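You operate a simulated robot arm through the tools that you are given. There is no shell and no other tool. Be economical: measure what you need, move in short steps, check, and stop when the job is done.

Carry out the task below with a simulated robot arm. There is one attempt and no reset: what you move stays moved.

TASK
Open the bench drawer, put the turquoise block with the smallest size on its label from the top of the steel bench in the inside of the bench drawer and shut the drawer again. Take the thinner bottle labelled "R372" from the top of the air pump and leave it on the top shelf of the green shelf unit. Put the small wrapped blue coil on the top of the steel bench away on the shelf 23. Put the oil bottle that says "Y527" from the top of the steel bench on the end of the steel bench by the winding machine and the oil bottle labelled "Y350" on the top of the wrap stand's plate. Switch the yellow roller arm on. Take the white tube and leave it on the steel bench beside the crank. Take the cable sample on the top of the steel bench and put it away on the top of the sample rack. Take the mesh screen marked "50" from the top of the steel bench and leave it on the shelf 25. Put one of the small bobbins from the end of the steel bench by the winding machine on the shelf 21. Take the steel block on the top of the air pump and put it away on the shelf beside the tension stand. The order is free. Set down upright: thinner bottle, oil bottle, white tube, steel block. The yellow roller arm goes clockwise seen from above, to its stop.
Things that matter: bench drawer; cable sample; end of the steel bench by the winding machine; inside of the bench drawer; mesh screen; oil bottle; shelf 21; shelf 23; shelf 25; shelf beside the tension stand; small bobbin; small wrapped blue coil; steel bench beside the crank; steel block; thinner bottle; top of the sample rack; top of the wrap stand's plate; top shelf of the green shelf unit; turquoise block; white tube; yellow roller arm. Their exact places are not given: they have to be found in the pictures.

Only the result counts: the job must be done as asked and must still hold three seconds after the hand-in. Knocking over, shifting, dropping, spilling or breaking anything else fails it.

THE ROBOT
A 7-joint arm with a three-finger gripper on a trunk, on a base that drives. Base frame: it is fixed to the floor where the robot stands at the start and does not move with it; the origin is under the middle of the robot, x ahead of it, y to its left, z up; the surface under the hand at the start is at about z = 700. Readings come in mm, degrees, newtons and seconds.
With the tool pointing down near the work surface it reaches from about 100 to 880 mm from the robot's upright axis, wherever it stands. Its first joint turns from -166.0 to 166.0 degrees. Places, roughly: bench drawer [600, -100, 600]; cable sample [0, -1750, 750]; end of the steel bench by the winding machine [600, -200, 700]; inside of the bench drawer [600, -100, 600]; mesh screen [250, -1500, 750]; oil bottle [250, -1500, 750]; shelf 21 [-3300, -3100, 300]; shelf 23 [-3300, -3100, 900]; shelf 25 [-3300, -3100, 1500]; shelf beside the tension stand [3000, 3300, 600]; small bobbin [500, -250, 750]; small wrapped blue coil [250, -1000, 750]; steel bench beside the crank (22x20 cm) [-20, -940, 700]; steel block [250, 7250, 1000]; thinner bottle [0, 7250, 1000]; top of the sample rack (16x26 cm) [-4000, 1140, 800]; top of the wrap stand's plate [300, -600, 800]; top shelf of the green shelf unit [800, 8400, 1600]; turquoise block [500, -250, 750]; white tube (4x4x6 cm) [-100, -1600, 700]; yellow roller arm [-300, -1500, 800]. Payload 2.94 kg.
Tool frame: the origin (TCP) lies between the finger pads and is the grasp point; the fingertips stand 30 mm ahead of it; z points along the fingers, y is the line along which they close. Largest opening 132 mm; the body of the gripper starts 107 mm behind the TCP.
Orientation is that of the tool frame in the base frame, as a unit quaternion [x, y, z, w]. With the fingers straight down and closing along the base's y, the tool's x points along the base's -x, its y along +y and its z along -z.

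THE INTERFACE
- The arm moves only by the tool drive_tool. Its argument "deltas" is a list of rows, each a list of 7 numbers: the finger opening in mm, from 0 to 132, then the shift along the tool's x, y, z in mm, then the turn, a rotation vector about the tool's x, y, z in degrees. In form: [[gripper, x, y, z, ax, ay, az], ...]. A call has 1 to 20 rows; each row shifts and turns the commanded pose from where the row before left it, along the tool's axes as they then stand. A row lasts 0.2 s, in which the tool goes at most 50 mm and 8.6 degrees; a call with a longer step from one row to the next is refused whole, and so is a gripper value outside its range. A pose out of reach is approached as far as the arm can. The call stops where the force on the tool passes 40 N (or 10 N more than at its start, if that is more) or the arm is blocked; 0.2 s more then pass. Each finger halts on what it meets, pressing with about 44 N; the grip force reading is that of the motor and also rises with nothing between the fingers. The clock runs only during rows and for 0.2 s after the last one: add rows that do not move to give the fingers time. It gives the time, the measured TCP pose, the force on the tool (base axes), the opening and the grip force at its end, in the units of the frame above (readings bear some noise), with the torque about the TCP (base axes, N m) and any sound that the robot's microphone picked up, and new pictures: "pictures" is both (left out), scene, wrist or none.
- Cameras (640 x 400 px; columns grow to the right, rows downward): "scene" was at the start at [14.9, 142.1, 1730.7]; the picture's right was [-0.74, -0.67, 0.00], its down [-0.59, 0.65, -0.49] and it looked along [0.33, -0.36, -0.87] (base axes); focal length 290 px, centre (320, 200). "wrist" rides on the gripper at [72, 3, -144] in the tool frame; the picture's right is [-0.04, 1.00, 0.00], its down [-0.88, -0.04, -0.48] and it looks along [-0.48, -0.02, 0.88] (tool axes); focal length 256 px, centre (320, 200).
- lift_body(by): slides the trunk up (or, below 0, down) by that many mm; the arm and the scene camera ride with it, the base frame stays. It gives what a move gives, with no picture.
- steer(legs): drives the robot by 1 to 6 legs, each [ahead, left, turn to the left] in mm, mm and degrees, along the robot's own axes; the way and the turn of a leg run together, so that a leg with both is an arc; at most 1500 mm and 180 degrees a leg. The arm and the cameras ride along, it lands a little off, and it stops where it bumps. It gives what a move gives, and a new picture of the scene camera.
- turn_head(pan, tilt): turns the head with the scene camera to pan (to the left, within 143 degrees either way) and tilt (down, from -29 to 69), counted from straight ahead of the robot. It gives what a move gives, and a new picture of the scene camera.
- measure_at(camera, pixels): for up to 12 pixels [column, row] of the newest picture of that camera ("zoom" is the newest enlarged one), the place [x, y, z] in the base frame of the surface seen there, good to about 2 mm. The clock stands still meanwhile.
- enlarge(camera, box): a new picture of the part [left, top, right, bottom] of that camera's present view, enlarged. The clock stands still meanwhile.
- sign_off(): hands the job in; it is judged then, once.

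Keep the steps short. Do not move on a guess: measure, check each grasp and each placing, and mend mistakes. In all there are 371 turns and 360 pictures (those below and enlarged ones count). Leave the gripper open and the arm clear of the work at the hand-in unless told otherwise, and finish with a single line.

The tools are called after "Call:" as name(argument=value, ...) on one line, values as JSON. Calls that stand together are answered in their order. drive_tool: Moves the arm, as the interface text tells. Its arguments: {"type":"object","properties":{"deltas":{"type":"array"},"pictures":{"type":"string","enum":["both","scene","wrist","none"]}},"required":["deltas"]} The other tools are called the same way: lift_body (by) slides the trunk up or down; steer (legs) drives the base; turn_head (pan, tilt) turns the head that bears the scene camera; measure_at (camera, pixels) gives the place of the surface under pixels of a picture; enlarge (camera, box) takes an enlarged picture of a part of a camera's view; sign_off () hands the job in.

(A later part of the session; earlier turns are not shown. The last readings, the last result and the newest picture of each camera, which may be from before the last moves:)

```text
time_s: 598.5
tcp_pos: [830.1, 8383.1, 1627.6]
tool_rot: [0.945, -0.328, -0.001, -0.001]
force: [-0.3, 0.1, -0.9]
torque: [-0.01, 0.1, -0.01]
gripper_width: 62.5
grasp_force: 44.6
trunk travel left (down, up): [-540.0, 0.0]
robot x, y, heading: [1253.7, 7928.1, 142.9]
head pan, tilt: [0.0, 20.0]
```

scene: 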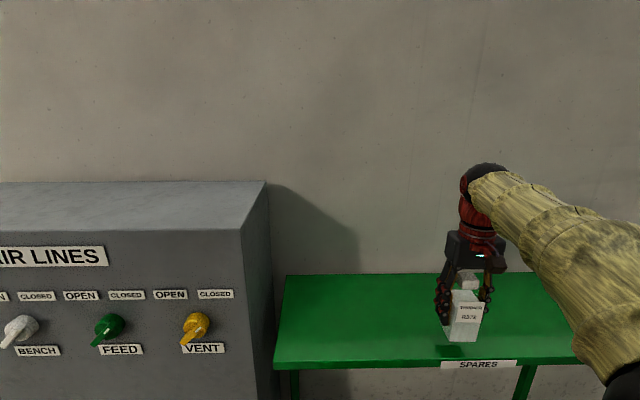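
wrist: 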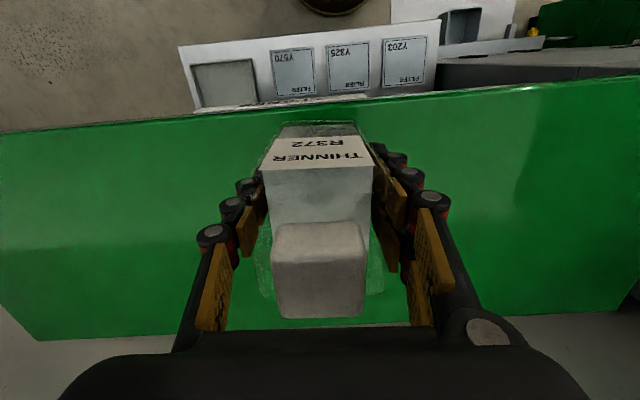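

Contact. I release and rise clear.

Call:
drive_tool(deltas=[[30, 0, 0, 0.8, 0, 0, 0], [80, 0, 0, 0, 0, 0, 0], [90, 0, 0, 0, 0, 0, 0], [95, 0, 0, 0, 0, 0, 0], [95, 0, 0, -8, 0, 0, 0], [95, 0, 0, 0, 0, 0, 0]])

```text
time_s: 599.9
tcp_pos: [830.4, 8381.7, 1636.6]
tool_rot: [0.945, -0.328, 0.0, -0.001]
force: [0.1, 0.9, -0.5]
torque: [-0.03, -0.03, 0.0]
gripper_width: 95.4
grasp_force: 0.1
trunk travel left (down, up): [-540.0, 0.0]
robot x, y, heading: [1247.9, 7929.7, 142.8]
head pan, tilt: [0.0, 20.0]
```

scene: 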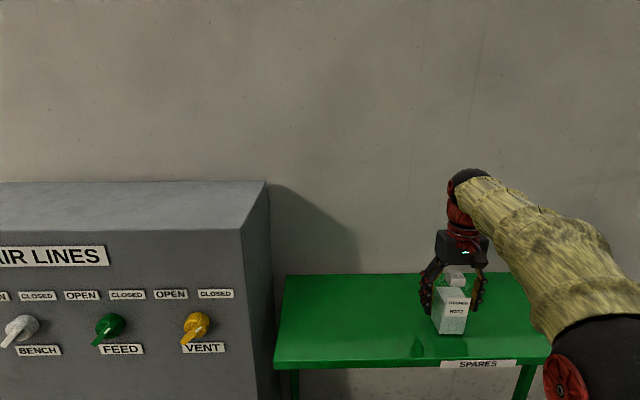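
wrist: 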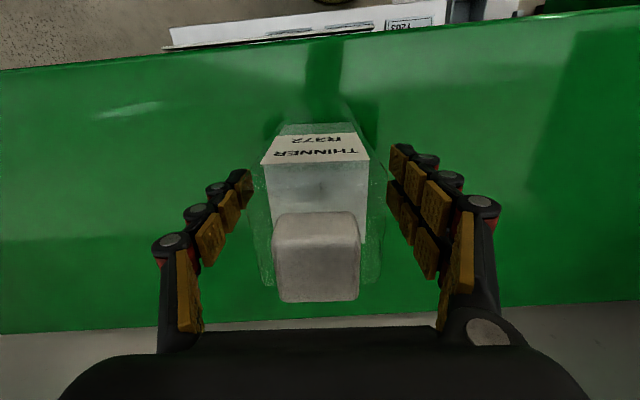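

Bottle stands upright. The open fingers can slide straight back past it; I withdraw horizontally.

Call:
drive_tool(deltas=[[95, 25, 0, 0, 0, 0, 0], [95, 40, 0, 0, 0, 0, 0], [95, 40, 0, 0, 0, 0, 0], [95, 0, 0, 0, 0, 0, 0]], pictures="scene")

Call:
steer(legs=[[-450, 0, 0]])

```text
time_s: 600.9
tcp_pos: [913.2, 8318.5, 1633.6]
tool_rot: [0.945, -0.328, 0.0, -0.001]
force: [-1.0, 0.1, 0.3]
torque: [-0.01, -0.08, -0.01]
gripper_width: 95.1
grasp_force: 0.2
trunk travel left (down, up): [-540.0, 0.0]
robot x, y, heading: [1249.3, 7930.7, 142.8]
head pan, tilt: [0.0, 20.0]
```

scene: 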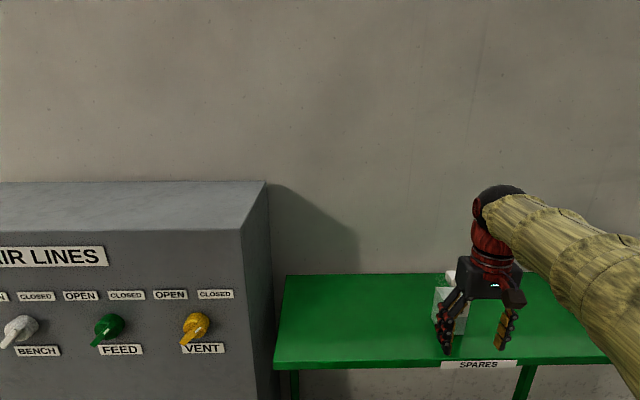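

```text
time_s: 603.5
tcp_pos: [1265.5, 8055.0, 1635.8]
tool_rot: [0.944, -0.331, -0.001, -0.002]
force: [0.4, 0.1, 1.0]
torque: [0.02, 0.03, -0.01]
gripper_width: 94.9
grasp_force: 0.0
trunk travel left (down, up): [-540.0, 0.0]
robot x, y, heading: [1595.8, 7668.3, 142.8]
head pan, tilt: [0.0, 20.0]
```

scene: 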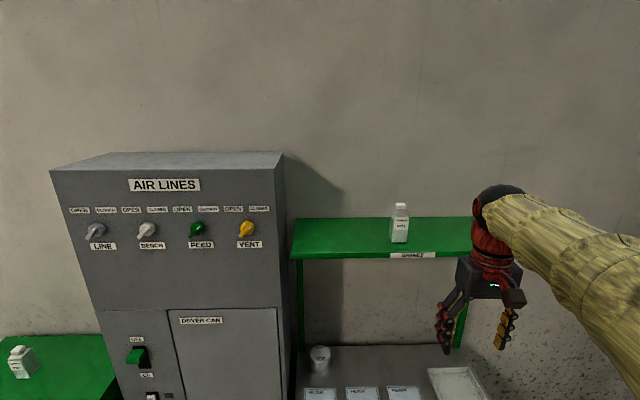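

R372 stands on the top shelf. I lower the trunk and look toward the tension stand.

Call:
lift_body(by=-290)

Call:
turn_head(pan=143, tilt=10)

Call:
enlarge(camera="scene", box=[220, 100, 460, 300])

```text
time_s: 606.5
tcp_pos: [1262.9, 8057.1, 1346.0]
tool_rot: [0.944, -0.331, -0.001, -0.001]
force: [-0.3, 0.0, -0.3]
torque: [0.02, 0.01, 0.04]
gripper_width: 95.0
grasp_force: 0.1
trunk travel left (down, up): [-250.0, 290.0]
robot x, y, heading: [1595.1, 7664.7, 142.5]
head pan, tilt: [0.0, 20.0]
```

```text
time_s: 608.7
tcp_pos: [1263.1, 8056.5, 1344.8]
tool_rot: [0.943, -0.332, -0.001, -0.002]
force: [0.0, 0.0, 0.6]
torque: [0.02, 0.01, 0.0]
gripper_width: 94.9
grasp_force: 0.1
trunk travel left (down, up): [-250.0, 290.0]
robot x, y, heading: [1596.4, 7668.6, 142.4]
head pan, tilt: [143.0, 10.0]
```

scene: 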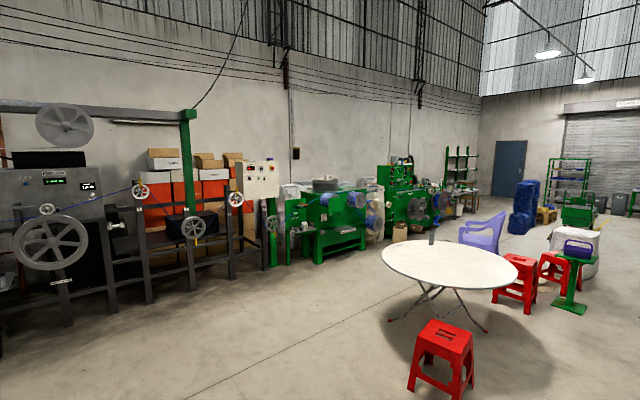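

```text
2.00 times, centred on (340, 200) of scene
```

zoom: 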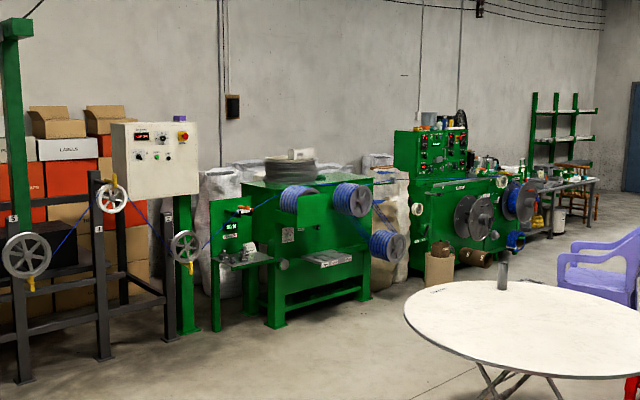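

Call:
measure_at(camera="zoom", pixels=[[240, 258], [262, 256], [225, 262], [248, 246], [330, 258], [215, 330], [180, 330]])

Call:
enlarge(camera="scene", box=[270, 185, 400, 270])

```text
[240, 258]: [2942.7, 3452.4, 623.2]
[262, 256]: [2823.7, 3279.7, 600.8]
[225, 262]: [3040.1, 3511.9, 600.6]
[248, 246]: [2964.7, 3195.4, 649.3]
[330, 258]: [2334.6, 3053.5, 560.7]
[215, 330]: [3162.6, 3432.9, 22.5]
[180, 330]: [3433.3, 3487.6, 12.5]
```

```text
4.71 times, centred on (335, 228) of scene
```

zoom: 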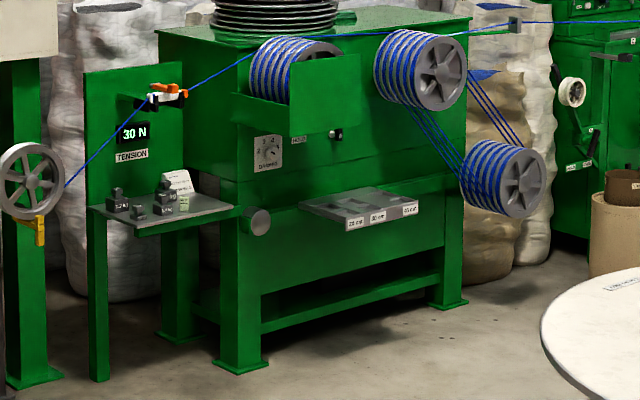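

The shelf with weights at about (2950,3350,600) is the target. First I fetch the steel block: back, strafe left to the pump.

Call:
steer(legs=[[-250, 0, 0.5], [0, 670, 0], [0, 660, 0]])

Call:
drive_tool(deltas=[[80, -35, 0, 40, 0, 0, 0], [80, -35, 0, 40, 0, 0, 0], [80, -35, 0, 40, 0, 0, 0], [80, -35, 0, 40, 0, 0, 0], [80, 0, 0, 0, 0, 0, 0]], pictures="none")

Call:
turn_head(pan=0, tilt=30)

```text
time_s: 617.1
tcp_pos: [675.5, 6829.5, 1344.4]
tool_rot: [0.949, -0.315, 0.0, -0.002]
force: [-0.8, -0.5, -0.4]
torque: [0.0, -0.01, -0.03]
gripper_width: 95.1
grasp_force: 0.0
trunk travel left (down, up): [-250.0, 290.0]
robot x, y, heading: [1021.0, 6450.9, 144.6]
head pan, tilt: [143.0, 10.0]
```

scene: 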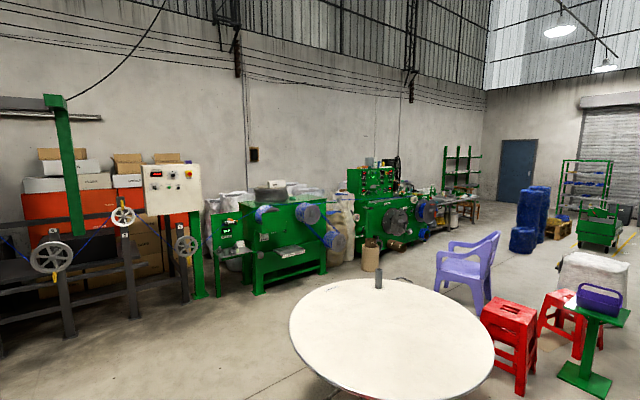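

```text
refused: row 1 steps farther than a row can; nothing moved
```

```text
time_s: 619.3
tcp_pos: [675.7, 6830.7, 1345.2]
tool_rot: [0.949, -0.314, -0.001, -0.001]
force: [-0.3, 0.2, 0.4]
torque: [0.03, 0.0, -0.01]
gripper_width: 94.8
grasp_force: 0.0
trunk travel left (down, up): [-250.0, 290.0]
robot x, y, heading: [1019.6, 6453.2, 144.5]
head pan, tilt: [0.0, 30.0]
```

scene: 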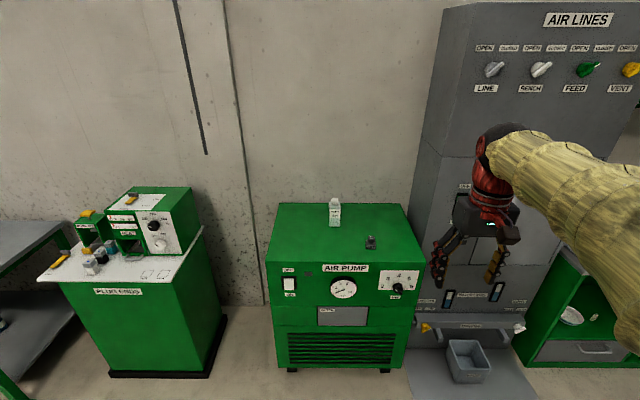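

Call:
steer(legs=[[400, 60, -1.5]])

Call:
drive_tool(deltas=[[80, -27, 0, 40, 0, 0, 0], [80, -27, 0, 40, 0, 0, 0], [80, -27, 0, 40, 0, 0, 0], [80, -27, 0, 40, 0, 0, 0], [80, 0, 0, 40, 0, 0, 0], [80, 0, 0, 0, 0, 0, 0]], pictures="wrist")

```text
time_s: 621.8
tcp_pos: [323.9, 7025.8, 1344.9]
tool_rot: [0.945, -0.327, -0.001, -0.001]
force: [-1.1, -0.2, -0.4]
torque: [-0.03, -0.01, 0.02]
gripper_width: 95.2
grasp_force: 0.2
trunk travel left (down, up): [-250.0, 290.0]
robot x, y, heading: [659.5, 6637.8, 143.3]
head pan, tilt: [0.0, 30.0]
```

scene: 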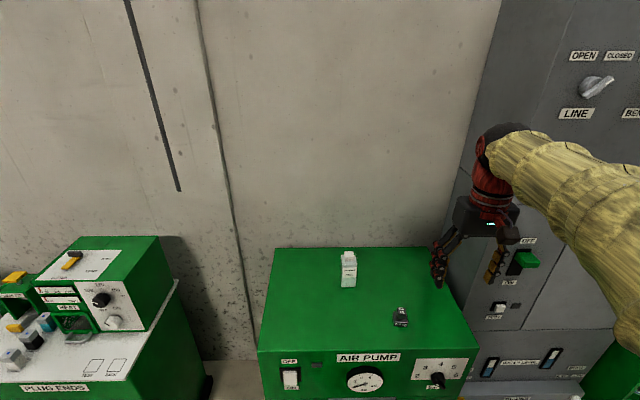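

```text
time_s: 623.2
tcp_pos: [238.1, 7095.0, 1144.7]
tool_rot: [0.945, -0.326, 0.0, -0.001]
force: [-0.7, -0.1, -0.1]
torque: [0.01, 0.0, 0.03]
gripper_width: 80.0
grasp_force: 0.1
trunk travel left (down, up): [-250.0, 290.0]
robot x, y, heading: [665.1, 6645.6, 143.1]
head pan, tilt: [0.0, 30.0]
```

wrist: 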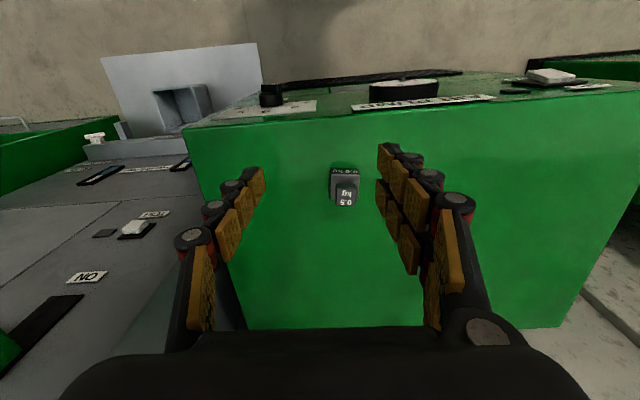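

Call:
enlarge(camera="wrist", box=[310, 150, 380, 220])

Call:
measure_at(camera="wrist", pixels=[[333, 175], [357, 175], [333, 196], [358, 196], [346, 193], [338, 186], [354, 186], [340, 204], [352, 204], [300, 220]])

```text
5.71 times, centred on (345, 185) of wrist
```

zoom: 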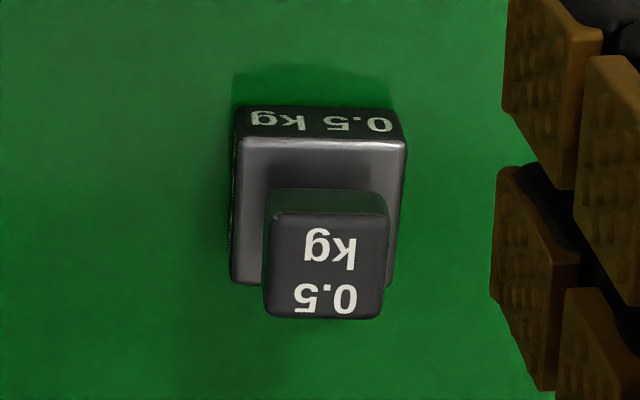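

```text
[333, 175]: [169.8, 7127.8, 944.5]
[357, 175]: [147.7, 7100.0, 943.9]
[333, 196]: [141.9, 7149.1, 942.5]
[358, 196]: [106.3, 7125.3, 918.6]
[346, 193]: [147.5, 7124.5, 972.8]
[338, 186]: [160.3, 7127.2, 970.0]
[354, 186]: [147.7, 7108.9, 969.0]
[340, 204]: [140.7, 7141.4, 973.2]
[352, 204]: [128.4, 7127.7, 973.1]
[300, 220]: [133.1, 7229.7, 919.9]
```

Block base 35 mm, centre (144.5,7125.5). I move over it, lower and grip the base.

Call:
drive_tool(deltas=[[80, -30.8, 11.2, 0, 0, 0, 0], [80, -30.8, 11.2, 0, 0, 0, 0], [80, -30.8, 11.2, 0, 0, 0, 0], [80, 0, 0, 45, 0, 0, 0], [80, 0, 0, 45, 0, 0, 0], [80, 0, 0, 40, 0, 0, 0], [80, 0, 0, 0, 0, 0, 0]], pictures="wrist")

```text
time_s: 624.8
tcp_pos: [145.4, 7127.2, 1018.2]
tool_rot: [0.946, -0.325, 0.0, -0.002]
force: [-0.5, 0.2, -0.2]
torque: [-0.01, -0.01, 0.01]
gripper_width: 80.0
grasp_force: 0.0
trunk travel left (down, up): [-250.0, 290.0]
robot x, y, heading: [659.0, 6639.3, 143.5]
head pan, tilt: [0.0, 30.0]
```

wrist: 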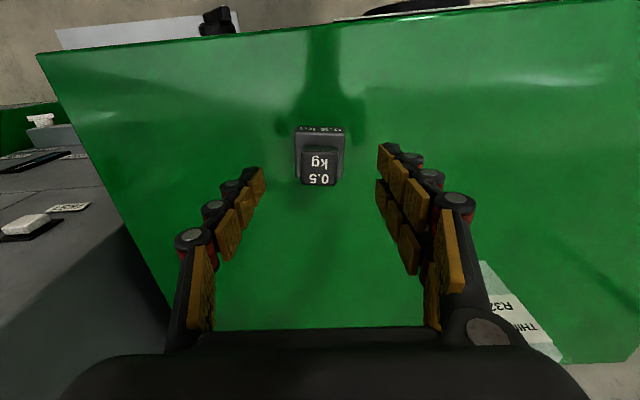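

Call:
drive_tool(deltas=[[80, 0, 0, 40, 0, 0, 0], [80, 0, 0, 22, 0, 0, 0], [80, 0, 0, 0, 0, 0, 0], [20, 0, 0, 0, 0, 0, 0], [20, 0, 0, 0, 0, 0, 0], [20, 0, 0, 0, 0, 0, 0], [20, 0, 0, 0, 0, 0, 0], [20, 0, 0, 0, 0, 0, 0], [20, 0, 0, -15, 0, 0, 0], [20, 0, 0, -40, 0, 0, 0], [20, 0, 0, 0, 0, 0, 0]], pictures="wrist")

```text
time_s: 627.2
tcp_pos: [146.0, 7123.1, 1007.1]
tool_rot: [0.945, -0.326, -0.001, -0.001]
force: [-0.2, 0.5, -4.9]
torque: [0.04, -0.01, -0.03]
gripper_width: 43.5
grasp_force: 43.7
trunk travel left (down, up): [-250.0, 290.0]
robot x, y, heading: [660.9, 6639.7, 143.3]
head pan, tilt: [0.0, 30.0]
```

wrist: 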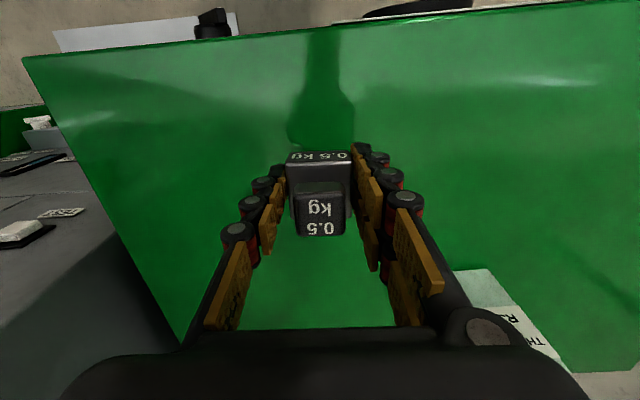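

Block held (5 N). I raise it, back off and look over the way to the tension stand.

Call:
drive_tool(deltas=[[20, 0, 0, -45, 0, 0, 0], [20, 0, 0, -45, 0, 0, 0], [20, 0, 0, -20, 0, 0, 0], [20, 40, 0, 0, 0, 0, 0], [20, 40, 0, 0, 0, 0, 0], [20, 40, 0, 0, 0, 0, 0], [20, 0, 0, 0, 0, 0, 0]], pictures="none")

Call:
steer(legs=[[-450, 0, 0], [0, 0, 90]])

Call:
turn_head(pan=60, tilt=20)

```text
time_s: 628.8
tcp_pos: [243.1, 7047.5, 1116.5]
tool_rot: [0.945, -0.327, -0.001, -0.001]
force: [1.0, 0.2, -5.0]
torque: [0.01, -0.02, -0.02]
gripper_width: 43.3
grasp_force: 44.1
trunk travel left (down, up): [-250.0, 290.0]
robot x, y, heading: [662.9, 6640.2, 142.9]
head pan, tilt: [0.0, 30.0]
```

```text
time_s: 635.4
tcp_pos: [617.8, 5945.7, 1117.0]
tool_rot: [0.897, 0.443, -0.002, 0.0]
force: [0.3, 0.7, -4.6]
torque: [0.03, -0.01, -0.01]
gripper_width: 43.1
grasp_force: 44.1
trunk travel left (down, up): [-250.0, 290.0]
robot x, y, heading: [1023.2, 6371.6, -126.2]
head pan, tilt: [0.0, 30.0]
```

scene: 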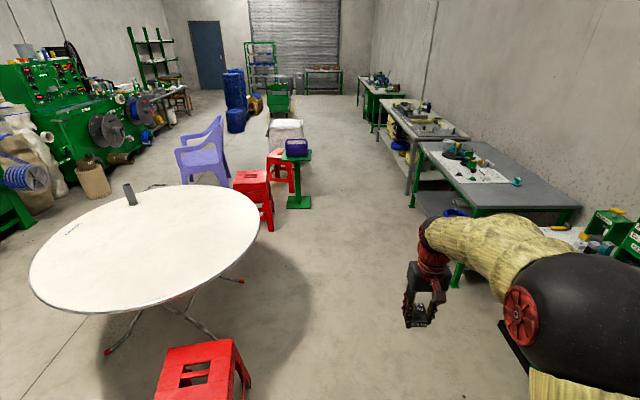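

```text
time_s: 636.7
tcp_pos: [617.6, 5946.3, 1118.4]
tool_rot: [0.897, 0.443, -0.002, 0.0]
force: [0.7, -0.5, -5.0]
torque: [0.0, -0.01, 0.01]
gripper_width: 43.2
grasp_force: 44.0
trunk travel left (down, up): [-250.0, 290.0]
robot x, y, heading: [1022.7, 6366.7, -126.0]
head pan, tilt: [60.0, 20.0]
```

scene: 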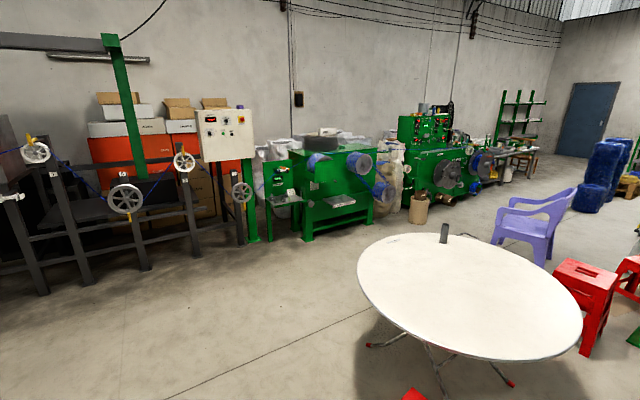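

Call:
measure_at(camera="scene", pixels=[[358, 275], [410, 395], [440, 240], [285, 198], [265, 200], [305, 240], [240, 245], [150, 270], [40, 295], [370, 345], [355, 205]])

Call:
enlarge(camera="scene", box=[220, 130, 400, 250])

```text
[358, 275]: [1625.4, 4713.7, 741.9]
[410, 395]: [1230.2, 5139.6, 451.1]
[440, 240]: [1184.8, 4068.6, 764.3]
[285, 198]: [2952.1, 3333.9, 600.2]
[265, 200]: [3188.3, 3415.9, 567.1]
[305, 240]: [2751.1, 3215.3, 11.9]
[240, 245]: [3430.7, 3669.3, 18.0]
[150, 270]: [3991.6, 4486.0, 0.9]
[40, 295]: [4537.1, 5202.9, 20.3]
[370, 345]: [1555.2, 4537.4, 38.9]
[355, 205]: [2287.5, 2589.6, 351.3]
```

```text
3.33 times, centred on (310, 190) of scene
```

zoom: 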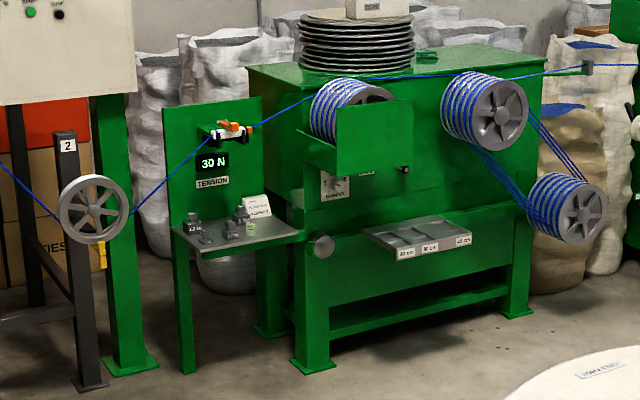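

Way is clear: strafe toward the machines on this side of the round table, then turn to face them and strafe to the shelf.

Call:
steer(legs=[[0, 1200, -0.5], [0, 1200, 0]])

Call:
steer(legs=[[0, 0, 89.5]])

```text
time_s: 648.3
tcp_pos: [2542.9, 4542.0, 1117.0]
tool_rot: [0.893, 0.45, -0.002, 0.0]
force: [-0.4, -0.1, -3.7]
torque: [0.02, -0.04, 0.02]
gripper_width: 43.3
grasp_force: 44.1
trunk travel left (down, up): [-250.0, 290.0]
robot x, y, heading: [2939.9, 4971.0, -125.2]
head pan, tilt: [60.0, 20.0]
```

scene: 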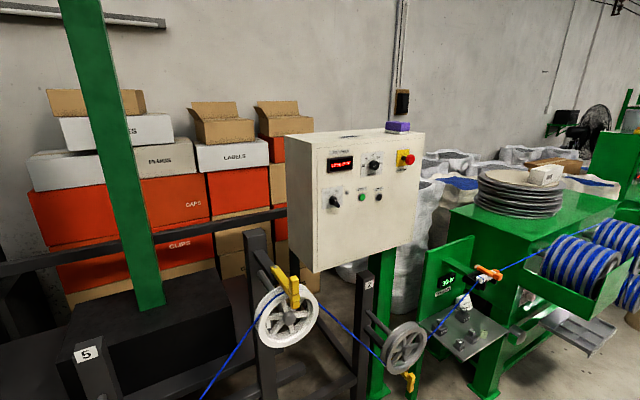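

```text
time_s: 652.5
tcp_pos: [3366.4, 4573.3, 1117.0]
tool_rot: [0.317, 0.948, -0.002, 0.0]
force: [1.2, -1.1, -3.8]
torque: [0.02, 0.02, -0.02]
gripper_width: 43.1
grasp_force: 44.6
trunk travel left (down, up): [-250.0, 290.0]
robot x, y, heading: [2941.1, 4975.7, -35.8]
head pan, tilt: [60.0, 20.0]
```

scene: 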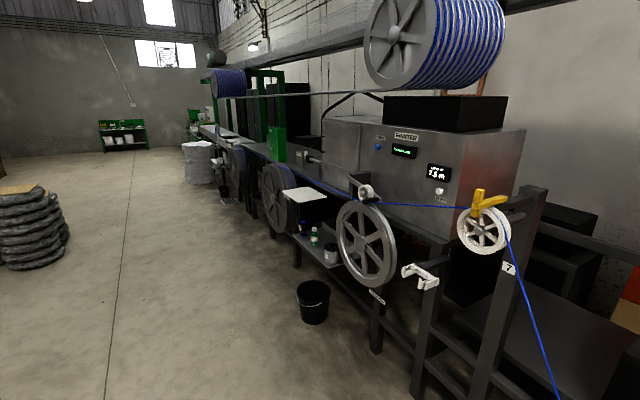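

Call:
steer(legs=[[0, -600, -1], [0, -600, 0]])

Call:
turn_head(pan=-5, tilt=40)

Call:
enlarge(camera="scene", box=[160, 100, 480, 300])

```text
time_s: 659.0
tcp_pos: [2628.7, 3591.9, 1116.5]
tool_rot: [0.327, 0.945, -0.001, 0.001]
force: [0.1, -0.4, -5.1]
torque: [0.01, 0.0, 0.01]
gripper_width: 43.4
grasp_force: 44.1
trunk travel left (down, up): [-250.0, 290.0]
robot x, y, heading: [2205.7, 4003.6, -36.8]
head pan, tilt: [60.0, 20.0]
```

scene: 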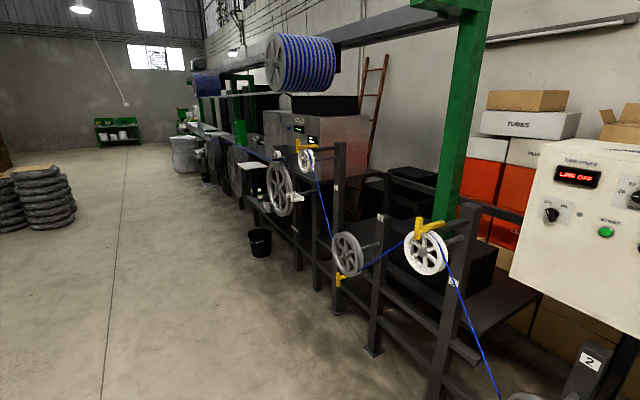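

```text
time_s: 660.4
tcp_pos: [2630.1, 3593.0, 1117.7]
tool_rot: [0.327, 0.945, -0.001, 0.001]
force: [-1.0, 0.5, -5.4]
torque: [0.04, 0.02, -0.02]
gripper_width: 43.6
grasp_force: 44.0
trunk travel left (down, up): [-250.0, 290.0]
robot x, y, heading: [2208.2, 4001.2, -37.1]
head pan, tilt: [-5.0, 40.0]
```

scene: 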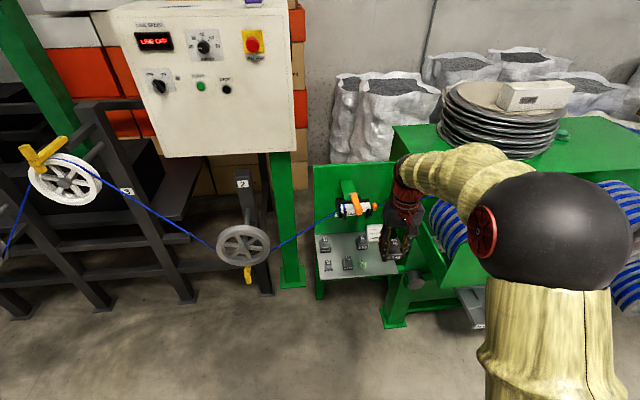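

```text
2.00 times, centred on (320, 200) of scene
```

zoom: 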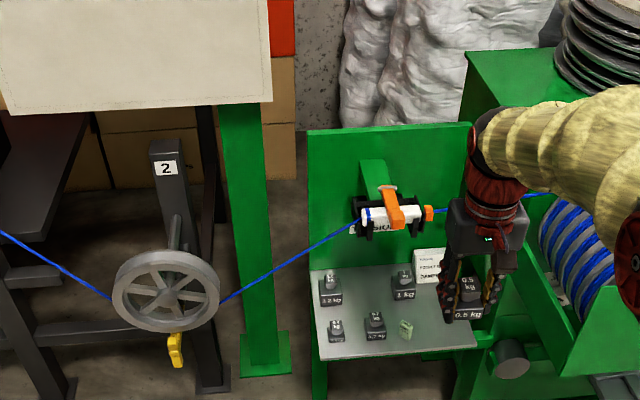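

Call:
measure_at(camera="zoom", pixels=[[330, 295], [403, 280], [335, 330], [375, 325], [406, 330], [425, 345], [320, 358], [470, 340], [430, 265], [395, 205], [440, 210], [345, 250]])

```text
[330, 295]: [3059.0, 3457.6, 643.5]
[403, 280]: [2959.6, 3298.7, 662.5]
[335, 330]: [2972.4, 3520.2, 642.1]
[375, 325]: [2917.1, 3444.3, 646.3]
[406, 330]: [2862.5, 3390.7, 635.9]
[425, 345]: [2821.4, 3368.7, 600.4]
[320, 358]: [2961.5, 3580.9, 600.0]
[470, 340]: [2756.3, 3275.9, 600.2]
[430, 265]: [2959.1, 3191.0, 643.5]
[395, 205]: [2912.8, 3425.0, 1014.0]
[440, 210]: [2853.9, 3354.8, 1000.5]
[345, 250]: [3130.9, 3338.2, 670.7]
```

The yarn guide and cable run at z≈1000 above this shelf. I measure the cable and my own wrist height above the TCP.

Call:
measure_at(camera="scene", pixels=[[402, 165], [398, 175], [404, 195], [400, 225], [430, 160], [432, 198], [374, 206], [385, 203], [340, 212], [440, 190]])

Call:
turn_head(pan=-40, tilt=35)

```text
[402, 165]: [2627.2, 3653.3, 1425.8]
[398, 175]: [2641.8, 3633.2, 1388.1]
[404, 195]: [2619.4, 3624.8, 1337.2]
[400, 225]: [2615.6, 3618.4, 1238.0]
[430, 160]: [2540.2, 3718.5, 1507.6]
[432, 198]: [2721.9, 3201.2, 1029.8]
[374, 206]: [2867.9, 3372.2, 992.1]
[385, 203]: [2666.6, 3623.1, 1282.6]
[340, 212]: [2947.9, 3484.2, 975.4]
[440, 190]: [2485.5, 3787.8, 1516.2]
```

```text
time_s: 661.4
tcp_pos: [2630.9, 3593.0, 1117.2]
tool_rot: [0.328, 0.945, 0.0, 0.0]
force: [0.8, 0.3, -5.1]
torque: [0.04, 0.05, 0.02]
gripper_width: 43.5
grasp_force: 44.5
trunk travel left (down, up): [-250.0, 290.0]
robot x, y, heading: [2209.4, 3999.3, -36.7]
head pan, tilt: [-40.0, 35.0]
```

scene: 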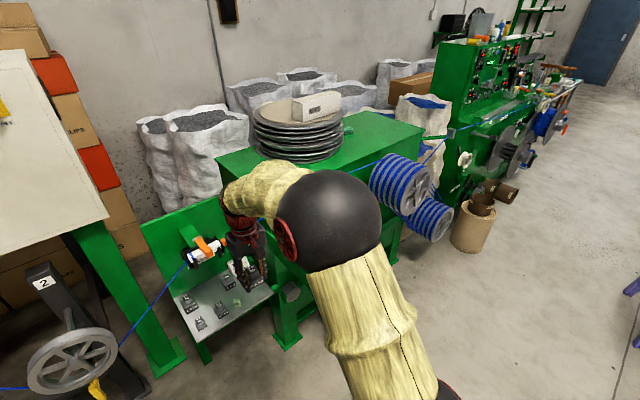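

The wrist top is ~310 mm above the TCP, so entering low and horizontally from the front will pass under the cable. I lower the trunk and hand in front of the shelf, and strafe right 105 mm.

Call:
steer(legs=[[0, -105, 0]])

Call:
lift_body(by=-250)

Call:
drive_tool(deltas=[[20, 0, 0, 40, 0, 0, 0], [20, 0, 0, 40, 0, 0, 0], [20, 0, 0, 40, 0, 0, 0], [20, 0, 0, 40, 0, 0, 0], [20, 0, 0, 35, 0, 0, 0], [20, 0, 0, 0, 0, 0, 0]])

```text
time_s: 662.5
tcp_pos: [2564.2, 3505.4, 1117.4]
tool_rot: [0.328, 0.945, -0.001, 0.0]
force: [-0.5, 0.2, -4.7]
torque: [0.02, -0.01, 0.01]
gripper_width: 43.2
grasp_force: 44.2
trunk travel left (down, up): [-250.0, 290.0]
robot x, y, heading: [2145.2, 3916.2, -36.8]
head pan, tilt: [-40.0, 35.0]
```

scene: 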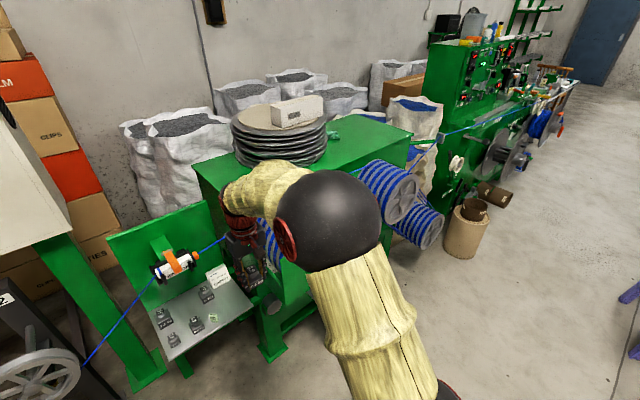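

```text
time_s: 665.1
tcp_pos: [2562.9, 3504.5, 866.8]
tool_rot: [0.328, 0.945, -0.002, 0.001]
force: [-0.4, -0.1, -4.0]
torque: [0.03, 0.0, 0.04]
gripper_width: 42.9
grasp_force: 43.8
trunk travel left (down, up): [0.0, 540.0]
robot x, y, heading: [2142.1, 3917.1, -37.0]
head pan, tilt: [-40.0, 35.0]
```

```text
time_s: 666.5
tcp_pos: [2561.5, 3508.1, 670.0]
tool_rot: [0.328, 0.945, -0.001, 0.0]
force: [-0.1, -0.2, -5.1]
torque: [0.02, 0.06, 0.0]
gripper_width: 43.3
grasp_force: 43.5
trunk travel left (down, up): [0.0, 540.0]
robot x, y, heading: [2143.1, 3915.6, -37.0]
head pan, tilt: [-40.0, 35.0]
```

scene: 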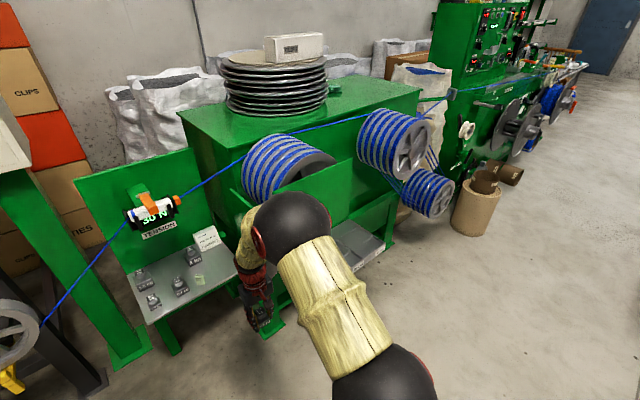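
wrist: 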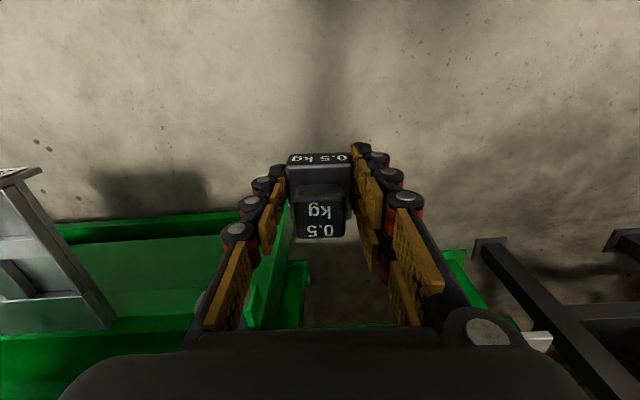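

Call:
measure_at(camera="scene", pixels=[[290, 195], [265, 205], [250, 215], [246, 240], [320, 240], [180, 197], [235, 165], [240, 205], [340, 165], [285, 175], [212, 270], [240, 285]])

Call:
enlarge(camera="scene", box=[80, 130, 340, 340])

```text
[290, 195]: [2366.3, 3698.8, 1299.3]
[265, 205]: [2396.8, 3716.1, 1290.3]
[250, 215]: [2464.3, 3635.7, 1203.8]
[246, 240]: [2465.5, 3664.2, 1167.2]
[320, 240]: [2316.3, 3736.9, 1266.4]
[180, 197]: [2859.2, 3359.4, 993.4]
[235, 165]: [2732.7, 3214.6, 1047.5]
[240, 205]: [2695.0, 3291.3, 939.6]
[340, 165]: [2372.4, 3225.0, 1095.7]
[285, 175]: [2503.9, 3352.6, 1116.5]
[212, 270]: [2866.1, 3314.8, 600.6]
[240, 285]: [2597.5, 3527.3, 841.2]
```

```text
1.90 times, centred on (210, 235) of scene
```

zoom: 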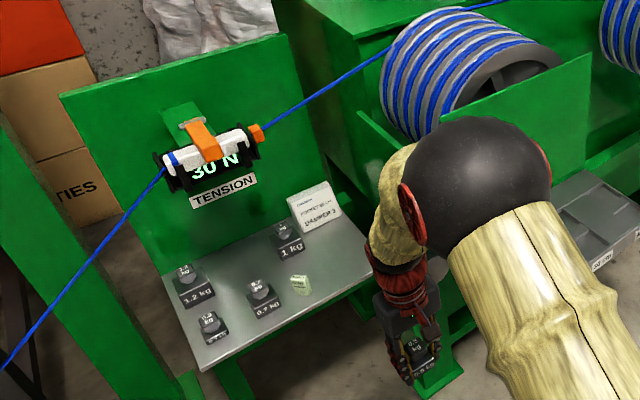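

The forearm rises steeply behind the wrist, so the cable (n≈-255, z≈1005) stays clear if I enter low. I drive 120 mm ahead and check.

Call:
steer(legs=[[120, 0, 0]])

Call:
drive_tool(deltas=[[20, -35, 0, 0, 0, 0, 0], [20, -35, 0, 0, 0, 0, 0], [20, 0, 0, 0, 0, 0, 0]])

```text
time_s: 667.8
tcp_pos: [2658.9, 3432.3, 671.4]
tool_rot: [0.33, 0.944, -0.001, 0.0]
force: [-0.9, 0.3, -3.8]
torque: [0.01, 0.02, -0.01]
gripper_width: 43.4
grasp_force: 43.9
trunk travel left (down, up): [0.0, 540.0]
robot x, y, heading: [2242.3, 3841.0, -37.1]
head pan, tilt: [-40.0, 35.0]
```

scene: 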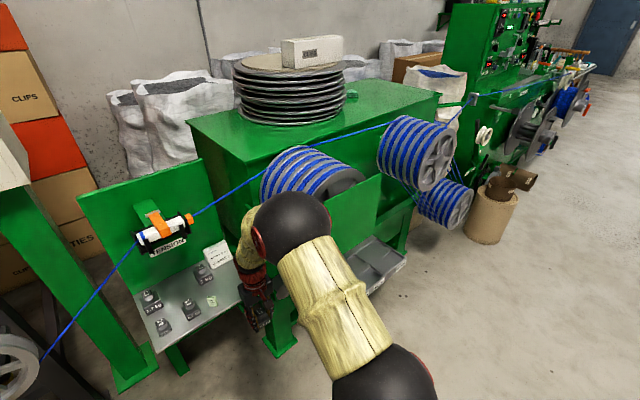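

```text
time_s: 668.6
tcp_pos: [2713.4, 3390.4, 670.8]
tool_rot: [0.329, 0.944, 0.0, 0.0]
force: [-0.9, 0.2, -5.1]
torque: [0.02, 0.05, 0.02]
gripper_width: 43.2
grasp_force: 43.9
trunk travel left (down, up): [0.0, 540.0]
robot x, y, heading: [2243.5, 3840.1, -37.1]
head pan, tilt: [-40.0, 35.0]
```

scene: 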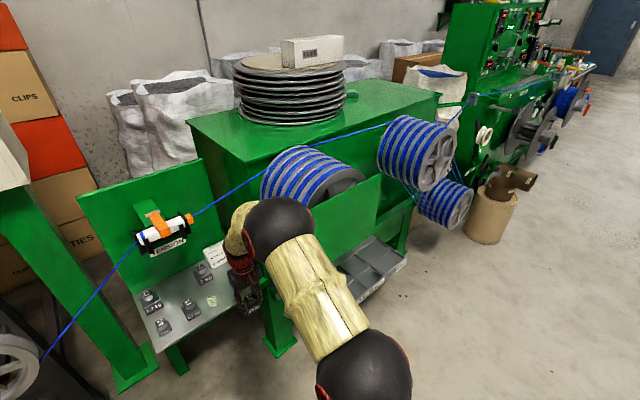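
wrist: 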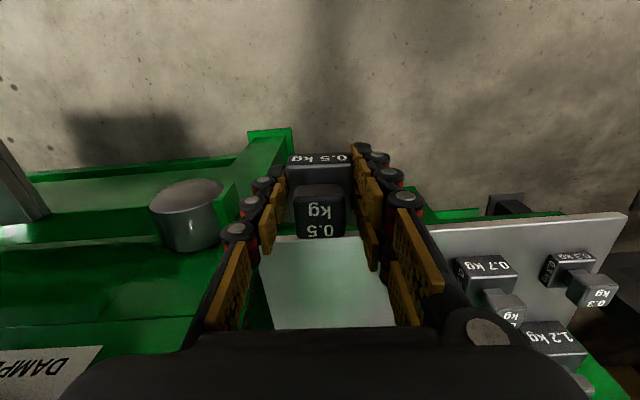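

Call:
measure_at(camera="wrist", pixels=[[188, 200], [222, 195], [270, 242], [275, 280], [330, 245], [330, 300], [380, 310], [450, 245], [270, 320], [490, 290]])

Call:
measure_at(camera="scene", pixels=[[210, 302], [215, 318], [250, 210], [275, 205], [235, 230], [200, 209], [230, 193], [285, 215], [245, 310]])

```text
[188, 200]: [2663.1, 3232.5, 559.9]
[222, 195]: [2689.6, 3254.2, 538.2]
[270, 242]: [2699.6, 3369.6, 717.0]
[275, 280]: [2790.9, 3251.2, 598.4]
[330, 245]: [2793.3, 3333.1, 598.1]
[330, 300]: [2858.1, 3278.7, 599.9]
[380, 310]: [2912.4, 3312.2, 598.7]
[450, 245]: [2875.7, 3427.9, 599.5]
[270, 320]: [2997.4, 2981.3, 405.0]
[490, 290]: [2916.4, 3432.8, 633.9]
```

```text
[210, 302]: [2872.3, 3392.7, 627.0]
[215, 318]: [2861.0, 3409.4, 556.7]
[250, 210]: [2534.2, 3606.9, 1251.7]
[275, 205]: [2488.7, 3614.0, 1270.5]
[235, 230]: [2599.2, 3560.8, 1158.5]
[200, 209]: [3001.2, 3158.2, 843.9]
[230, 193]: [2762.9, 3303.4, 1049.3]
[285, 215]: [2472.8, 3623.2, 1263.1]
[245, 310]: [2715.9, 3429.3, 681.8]
```

The cable is ~40 mm above the wrist path. I move in 150 mm at this height.

Call:
drive_tool(deltas=[[20, -30, 0, 0, 0, 0, 0], [20, -30, 0, 0, 0, 0, 0], [20, -30, 0, 0, 0, 0, 0], [20, -30, 0, 0, 0, 0, 0], [20, -28, 0, 0, 0, 0, 0], [20, 0, 0, 0, 0, 0, 0]])

```text
time_s: 670.0
tcp_pos: [2828.3, 3298.4, 670.2]
tool_rot: [0.33, 0.944, -0.001, -0.001]
force: [0.1, 0.3, -5.8]
torque: [0.05, 0.02, -0.02]
gripper_width: 43.5
grasp_force: 44.3
trunk travel left (down, up): [0.0, 540.0]
robot x, y, heading: [2242.7, 3840.2, -37.3]
head pan, tilt: [-40.0, 35.0]
```

scene: 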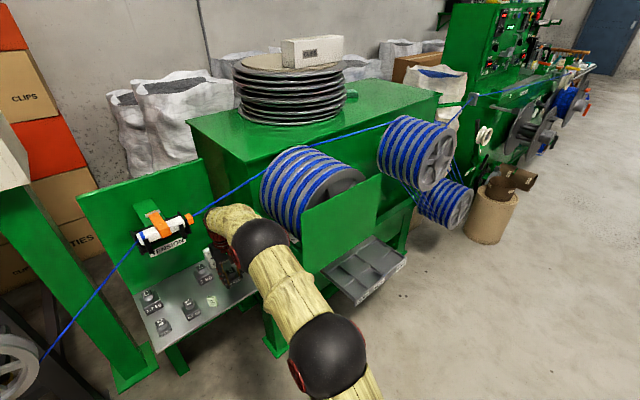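
wrist: 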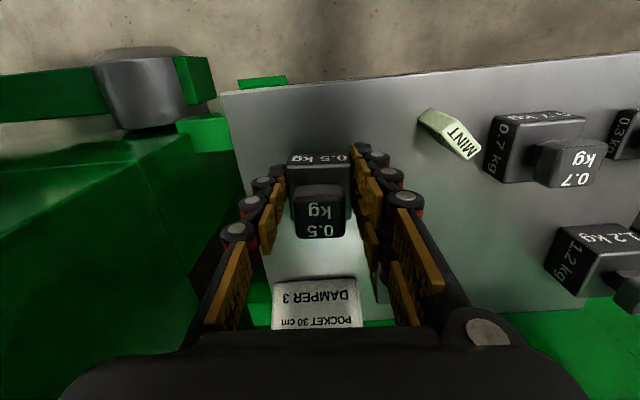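

Call:
measure_at(camera="scene", pixels=[[216, 210], [225, 206], [235, 210], [205, 209], [245, 186], [222, 198], [212, 222]])

Call:
measure_at(camera="wrist", pixels=[[450, 140], [320, 290], [350, 260], [270, 150], [300, 130], [240, 150]])

```text
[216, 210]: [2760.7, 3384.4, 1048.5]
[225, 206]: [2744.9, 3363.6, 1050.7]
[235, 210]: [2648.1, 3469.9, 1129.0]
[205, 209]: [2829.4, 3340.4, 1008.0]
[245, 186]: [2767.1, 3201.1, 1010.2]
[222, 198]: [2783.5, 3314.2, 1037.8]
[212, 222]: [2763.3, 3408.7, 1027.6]
```

```text
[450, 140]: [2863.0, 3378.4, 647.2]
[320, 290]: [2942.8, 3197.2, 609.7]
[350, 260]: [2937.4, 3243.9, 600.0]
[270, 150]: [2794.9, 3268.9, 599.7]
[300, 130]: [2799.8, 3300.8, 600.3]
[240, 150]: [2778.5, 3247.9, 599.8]
```

The cable stays clear (wrist ~40 mm below it). I lower the block onto the shelf.

Call:
drive_tool(deltas=[[20, 0, 0, 20, 0, 0, 0], [20, 0, 0, 9, 0, 0, 0], [20, 0, 0, 3, 0, 0, 0], [20, 0, 0, 0, 0, 0, 0]], pictures="none")

```text
time_s: 671.0
tcp_pos: [2827.7, 3297.1, 639.0]
tool_rot: [0.33, 0.944, -0.001, 0.001]
force: [0.1, 0.4, -4.8]
torque: [-0.01, 0.02, -0.03]
gripper_width: 43.3
grasp_force: 44.2
trunk travel left (down, up): [0.0, 540.0]
robot x, y, heading: [2240.4, 3840.8, -37.0]
head pan, tilt: [-40.0, 35.0]
```

Call:
drive_tool(deltas=[[20, 0, 0, 2, 0, 0, 0], [20, 0, 0, 2, 0, 0, 0], [20, 0, 0, 1, 0, 0, 0], [20, 0, 0, 0, 0, 0, 0]], pictures="none")

```text
time_s: 672.0
tcp_pos: [2828.9, 3295.8, 633.8]
tool_rot: [0.33, 0.944, 0.0, 0.0]
force: [0.1, 0.8, -4.8]
torque: [0.02, 0.0, 0.0]
gripper_width: 43.3
grasp_force: 44.0
trunk travel left (down, up): [0.0, 540.0]
robot x, y, heading: [2243.1, 3845.4, -37.1]
head pan, tilt: [-40.0, 35.0]
```

Call:
drive_tool(deltas=[[20, 0, 0, 1, 0, 0, 0], [20, 0, 0, 1, 0, 0, 0], [20, 0, 0, 0, 0, 0, 0]], pictures="wrist")

```text
time_s: 672.8
tcp_pos: [2828.6, 3296.8, 633.6]
tool_rot: [0.33, 0.944, -0.002, 0.001]
force: [-1.5, -0.5, 7.6]
torque: [-0.23, 0.22, -0.03]
gripper_width: 43.2
grasp_force: 43.6
trunk travel left (down, up): [0.0, 540.0]
robot x, y, heading: [2243.0, 3841.5, -37.5]
head pan, tilt: [-40.0, 35.0]
```

wrist: 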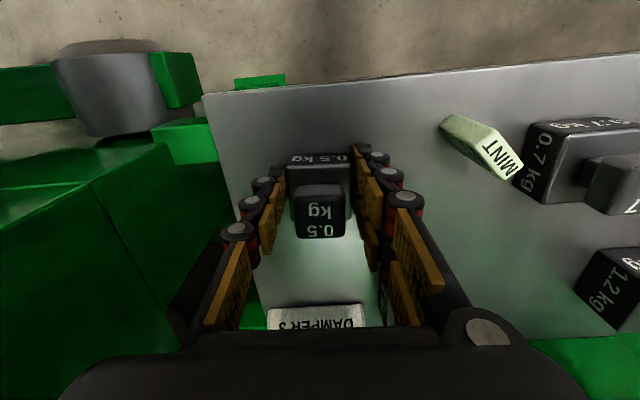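

Contact. I open and withdraw straight back past the block.

Call:
drive_tool(deltas=[[62, 0, 0, 0, 0, 0, 0], [62, 0, 0, 0, 0, 0, 0], [62, 0, 0, -5, 0, 0, 0], [62, 25, 0, 0, 0, 0, 0], [62, 35, 0, 0, 0, 0, 0], [62, 35, 0, 0, 0, 0, 0], [62, 35, 0, 0, 0, 0, 0], [62, 35, 0, 0, 0, 0, 0], [62, 0, 0, 0, 0, 0, 0]])

```text
time_s: 674.8
tcp_pos: [2696.6, 3399.3, 637.6]
tool_rot: [0.33, 0.944, -0.001, 0.0]
force: [0.0, 0.9, 0.1]
torque: [0.0, -0.03, 0.01]
gripper_width: 62.0
grasp_force: 0.1
trunk travel left (down, up): [0.0, 540.0]
robot x, y, heading: [2239.5, 3842.4, -37.2]
head pan, tilt: [-40.0, 35.0]
```

scene: 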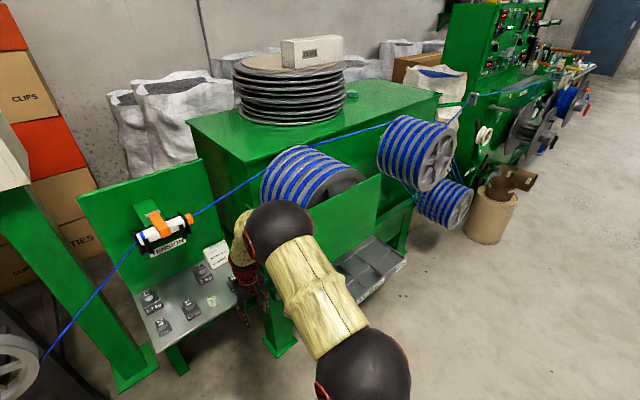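
wrist: 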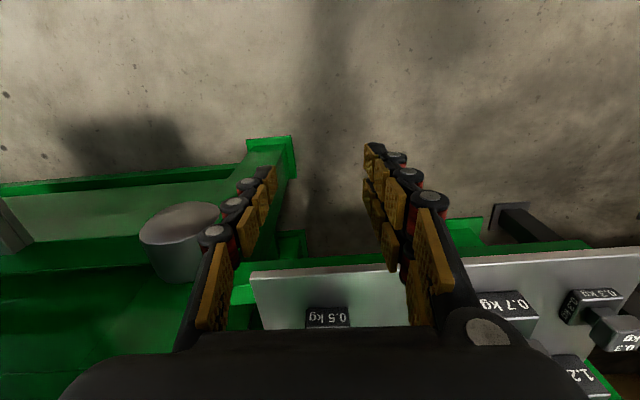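

The block is released on the shelf. I back the base away and check it from a distance.

Call:
steer(legs=[[-400, 0, 0]])

Call:
lift_body(by=250)

Call:
turn_head(pan=-8, tilt=30)

Call:
enlarge(camera="scene", box=[200, 130, 460, 300])

```text
time_s: 677.3
tcp_pos: [2378.1, 3646.5, 638.1]
tool_rot: [0.326, 0.945, -0.001, 0.001]
force: [0.7, 0.2, 0.7]
torque: [0.03, -0.01, 0.0]
gripper_width: 61.9
grasp_force: 0.1
trunk travel left (down, up): [0.0, 540.0]
robot x, y, heading: [1925.4, 4088.7, -36.9]
head pan, tilt: [-40.0, 35.0]
```

scene: 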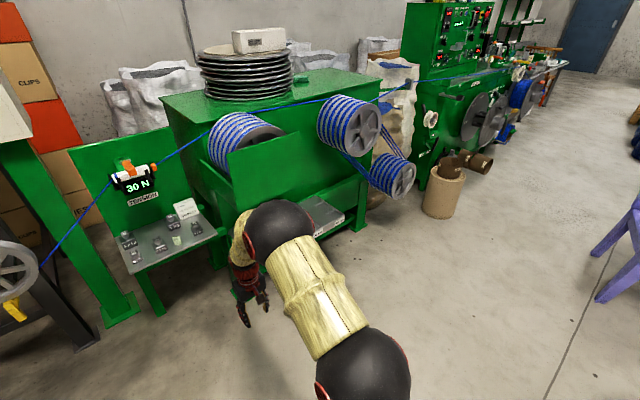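

```text
time_s: 679.9
tcp_pos: [2378.1, 3647.5, 888.1]
tool_rot: [0.326, 0.945, -0.001, -0.001]
force: [-0.8, -0.6, 1.2]
torque: [-0.02, 0.01, 0.0]
gripper_width: 62.0
grasp_force: 0.0
trunk travel left (down, up): [-250.0, 290.0]
robot x, y, heading: [1918.3, 4085.2, -36.5]
head pan, tilt: [-40.0, 35.0]
```

```text
time_s: 680.9
tcp_pos: [2378.0, 3646.7, 887.6]
tool_rot: [0.325, 0.946, -0.001, 0.001]
force: [0.0, -0.2, 0.2]
torque: [0.02, -0.01, 0.04]
gripper_width: 62.1
grasp_force: 0.0
trunk travel left (down, up): [-250.0, 290.0]
robot x, y, heading: [1921.4, 4084.9, -36.6]
head pan, tilt: [-8.0, 30.0]
```

scene: 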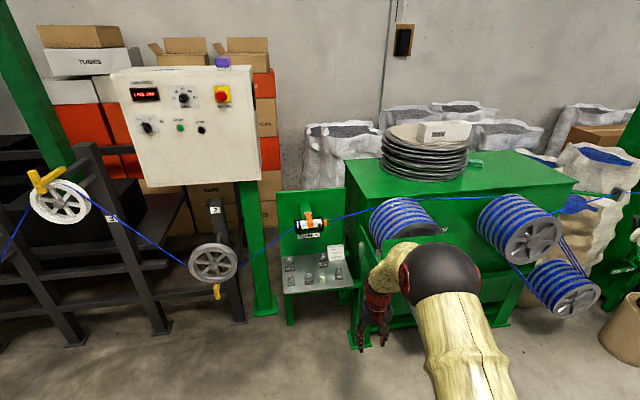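

```text
2.35 times, centred on (330, 215) of scene
```

zoom: 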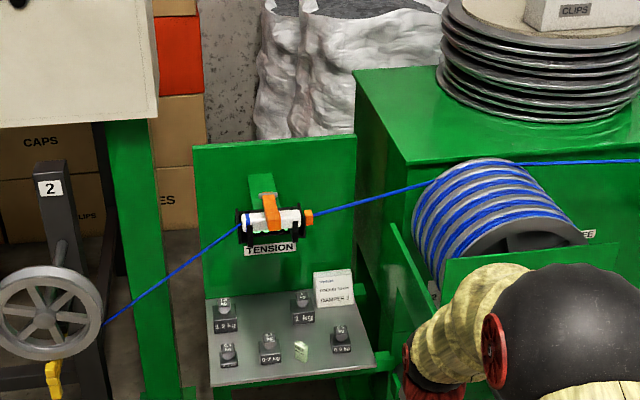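

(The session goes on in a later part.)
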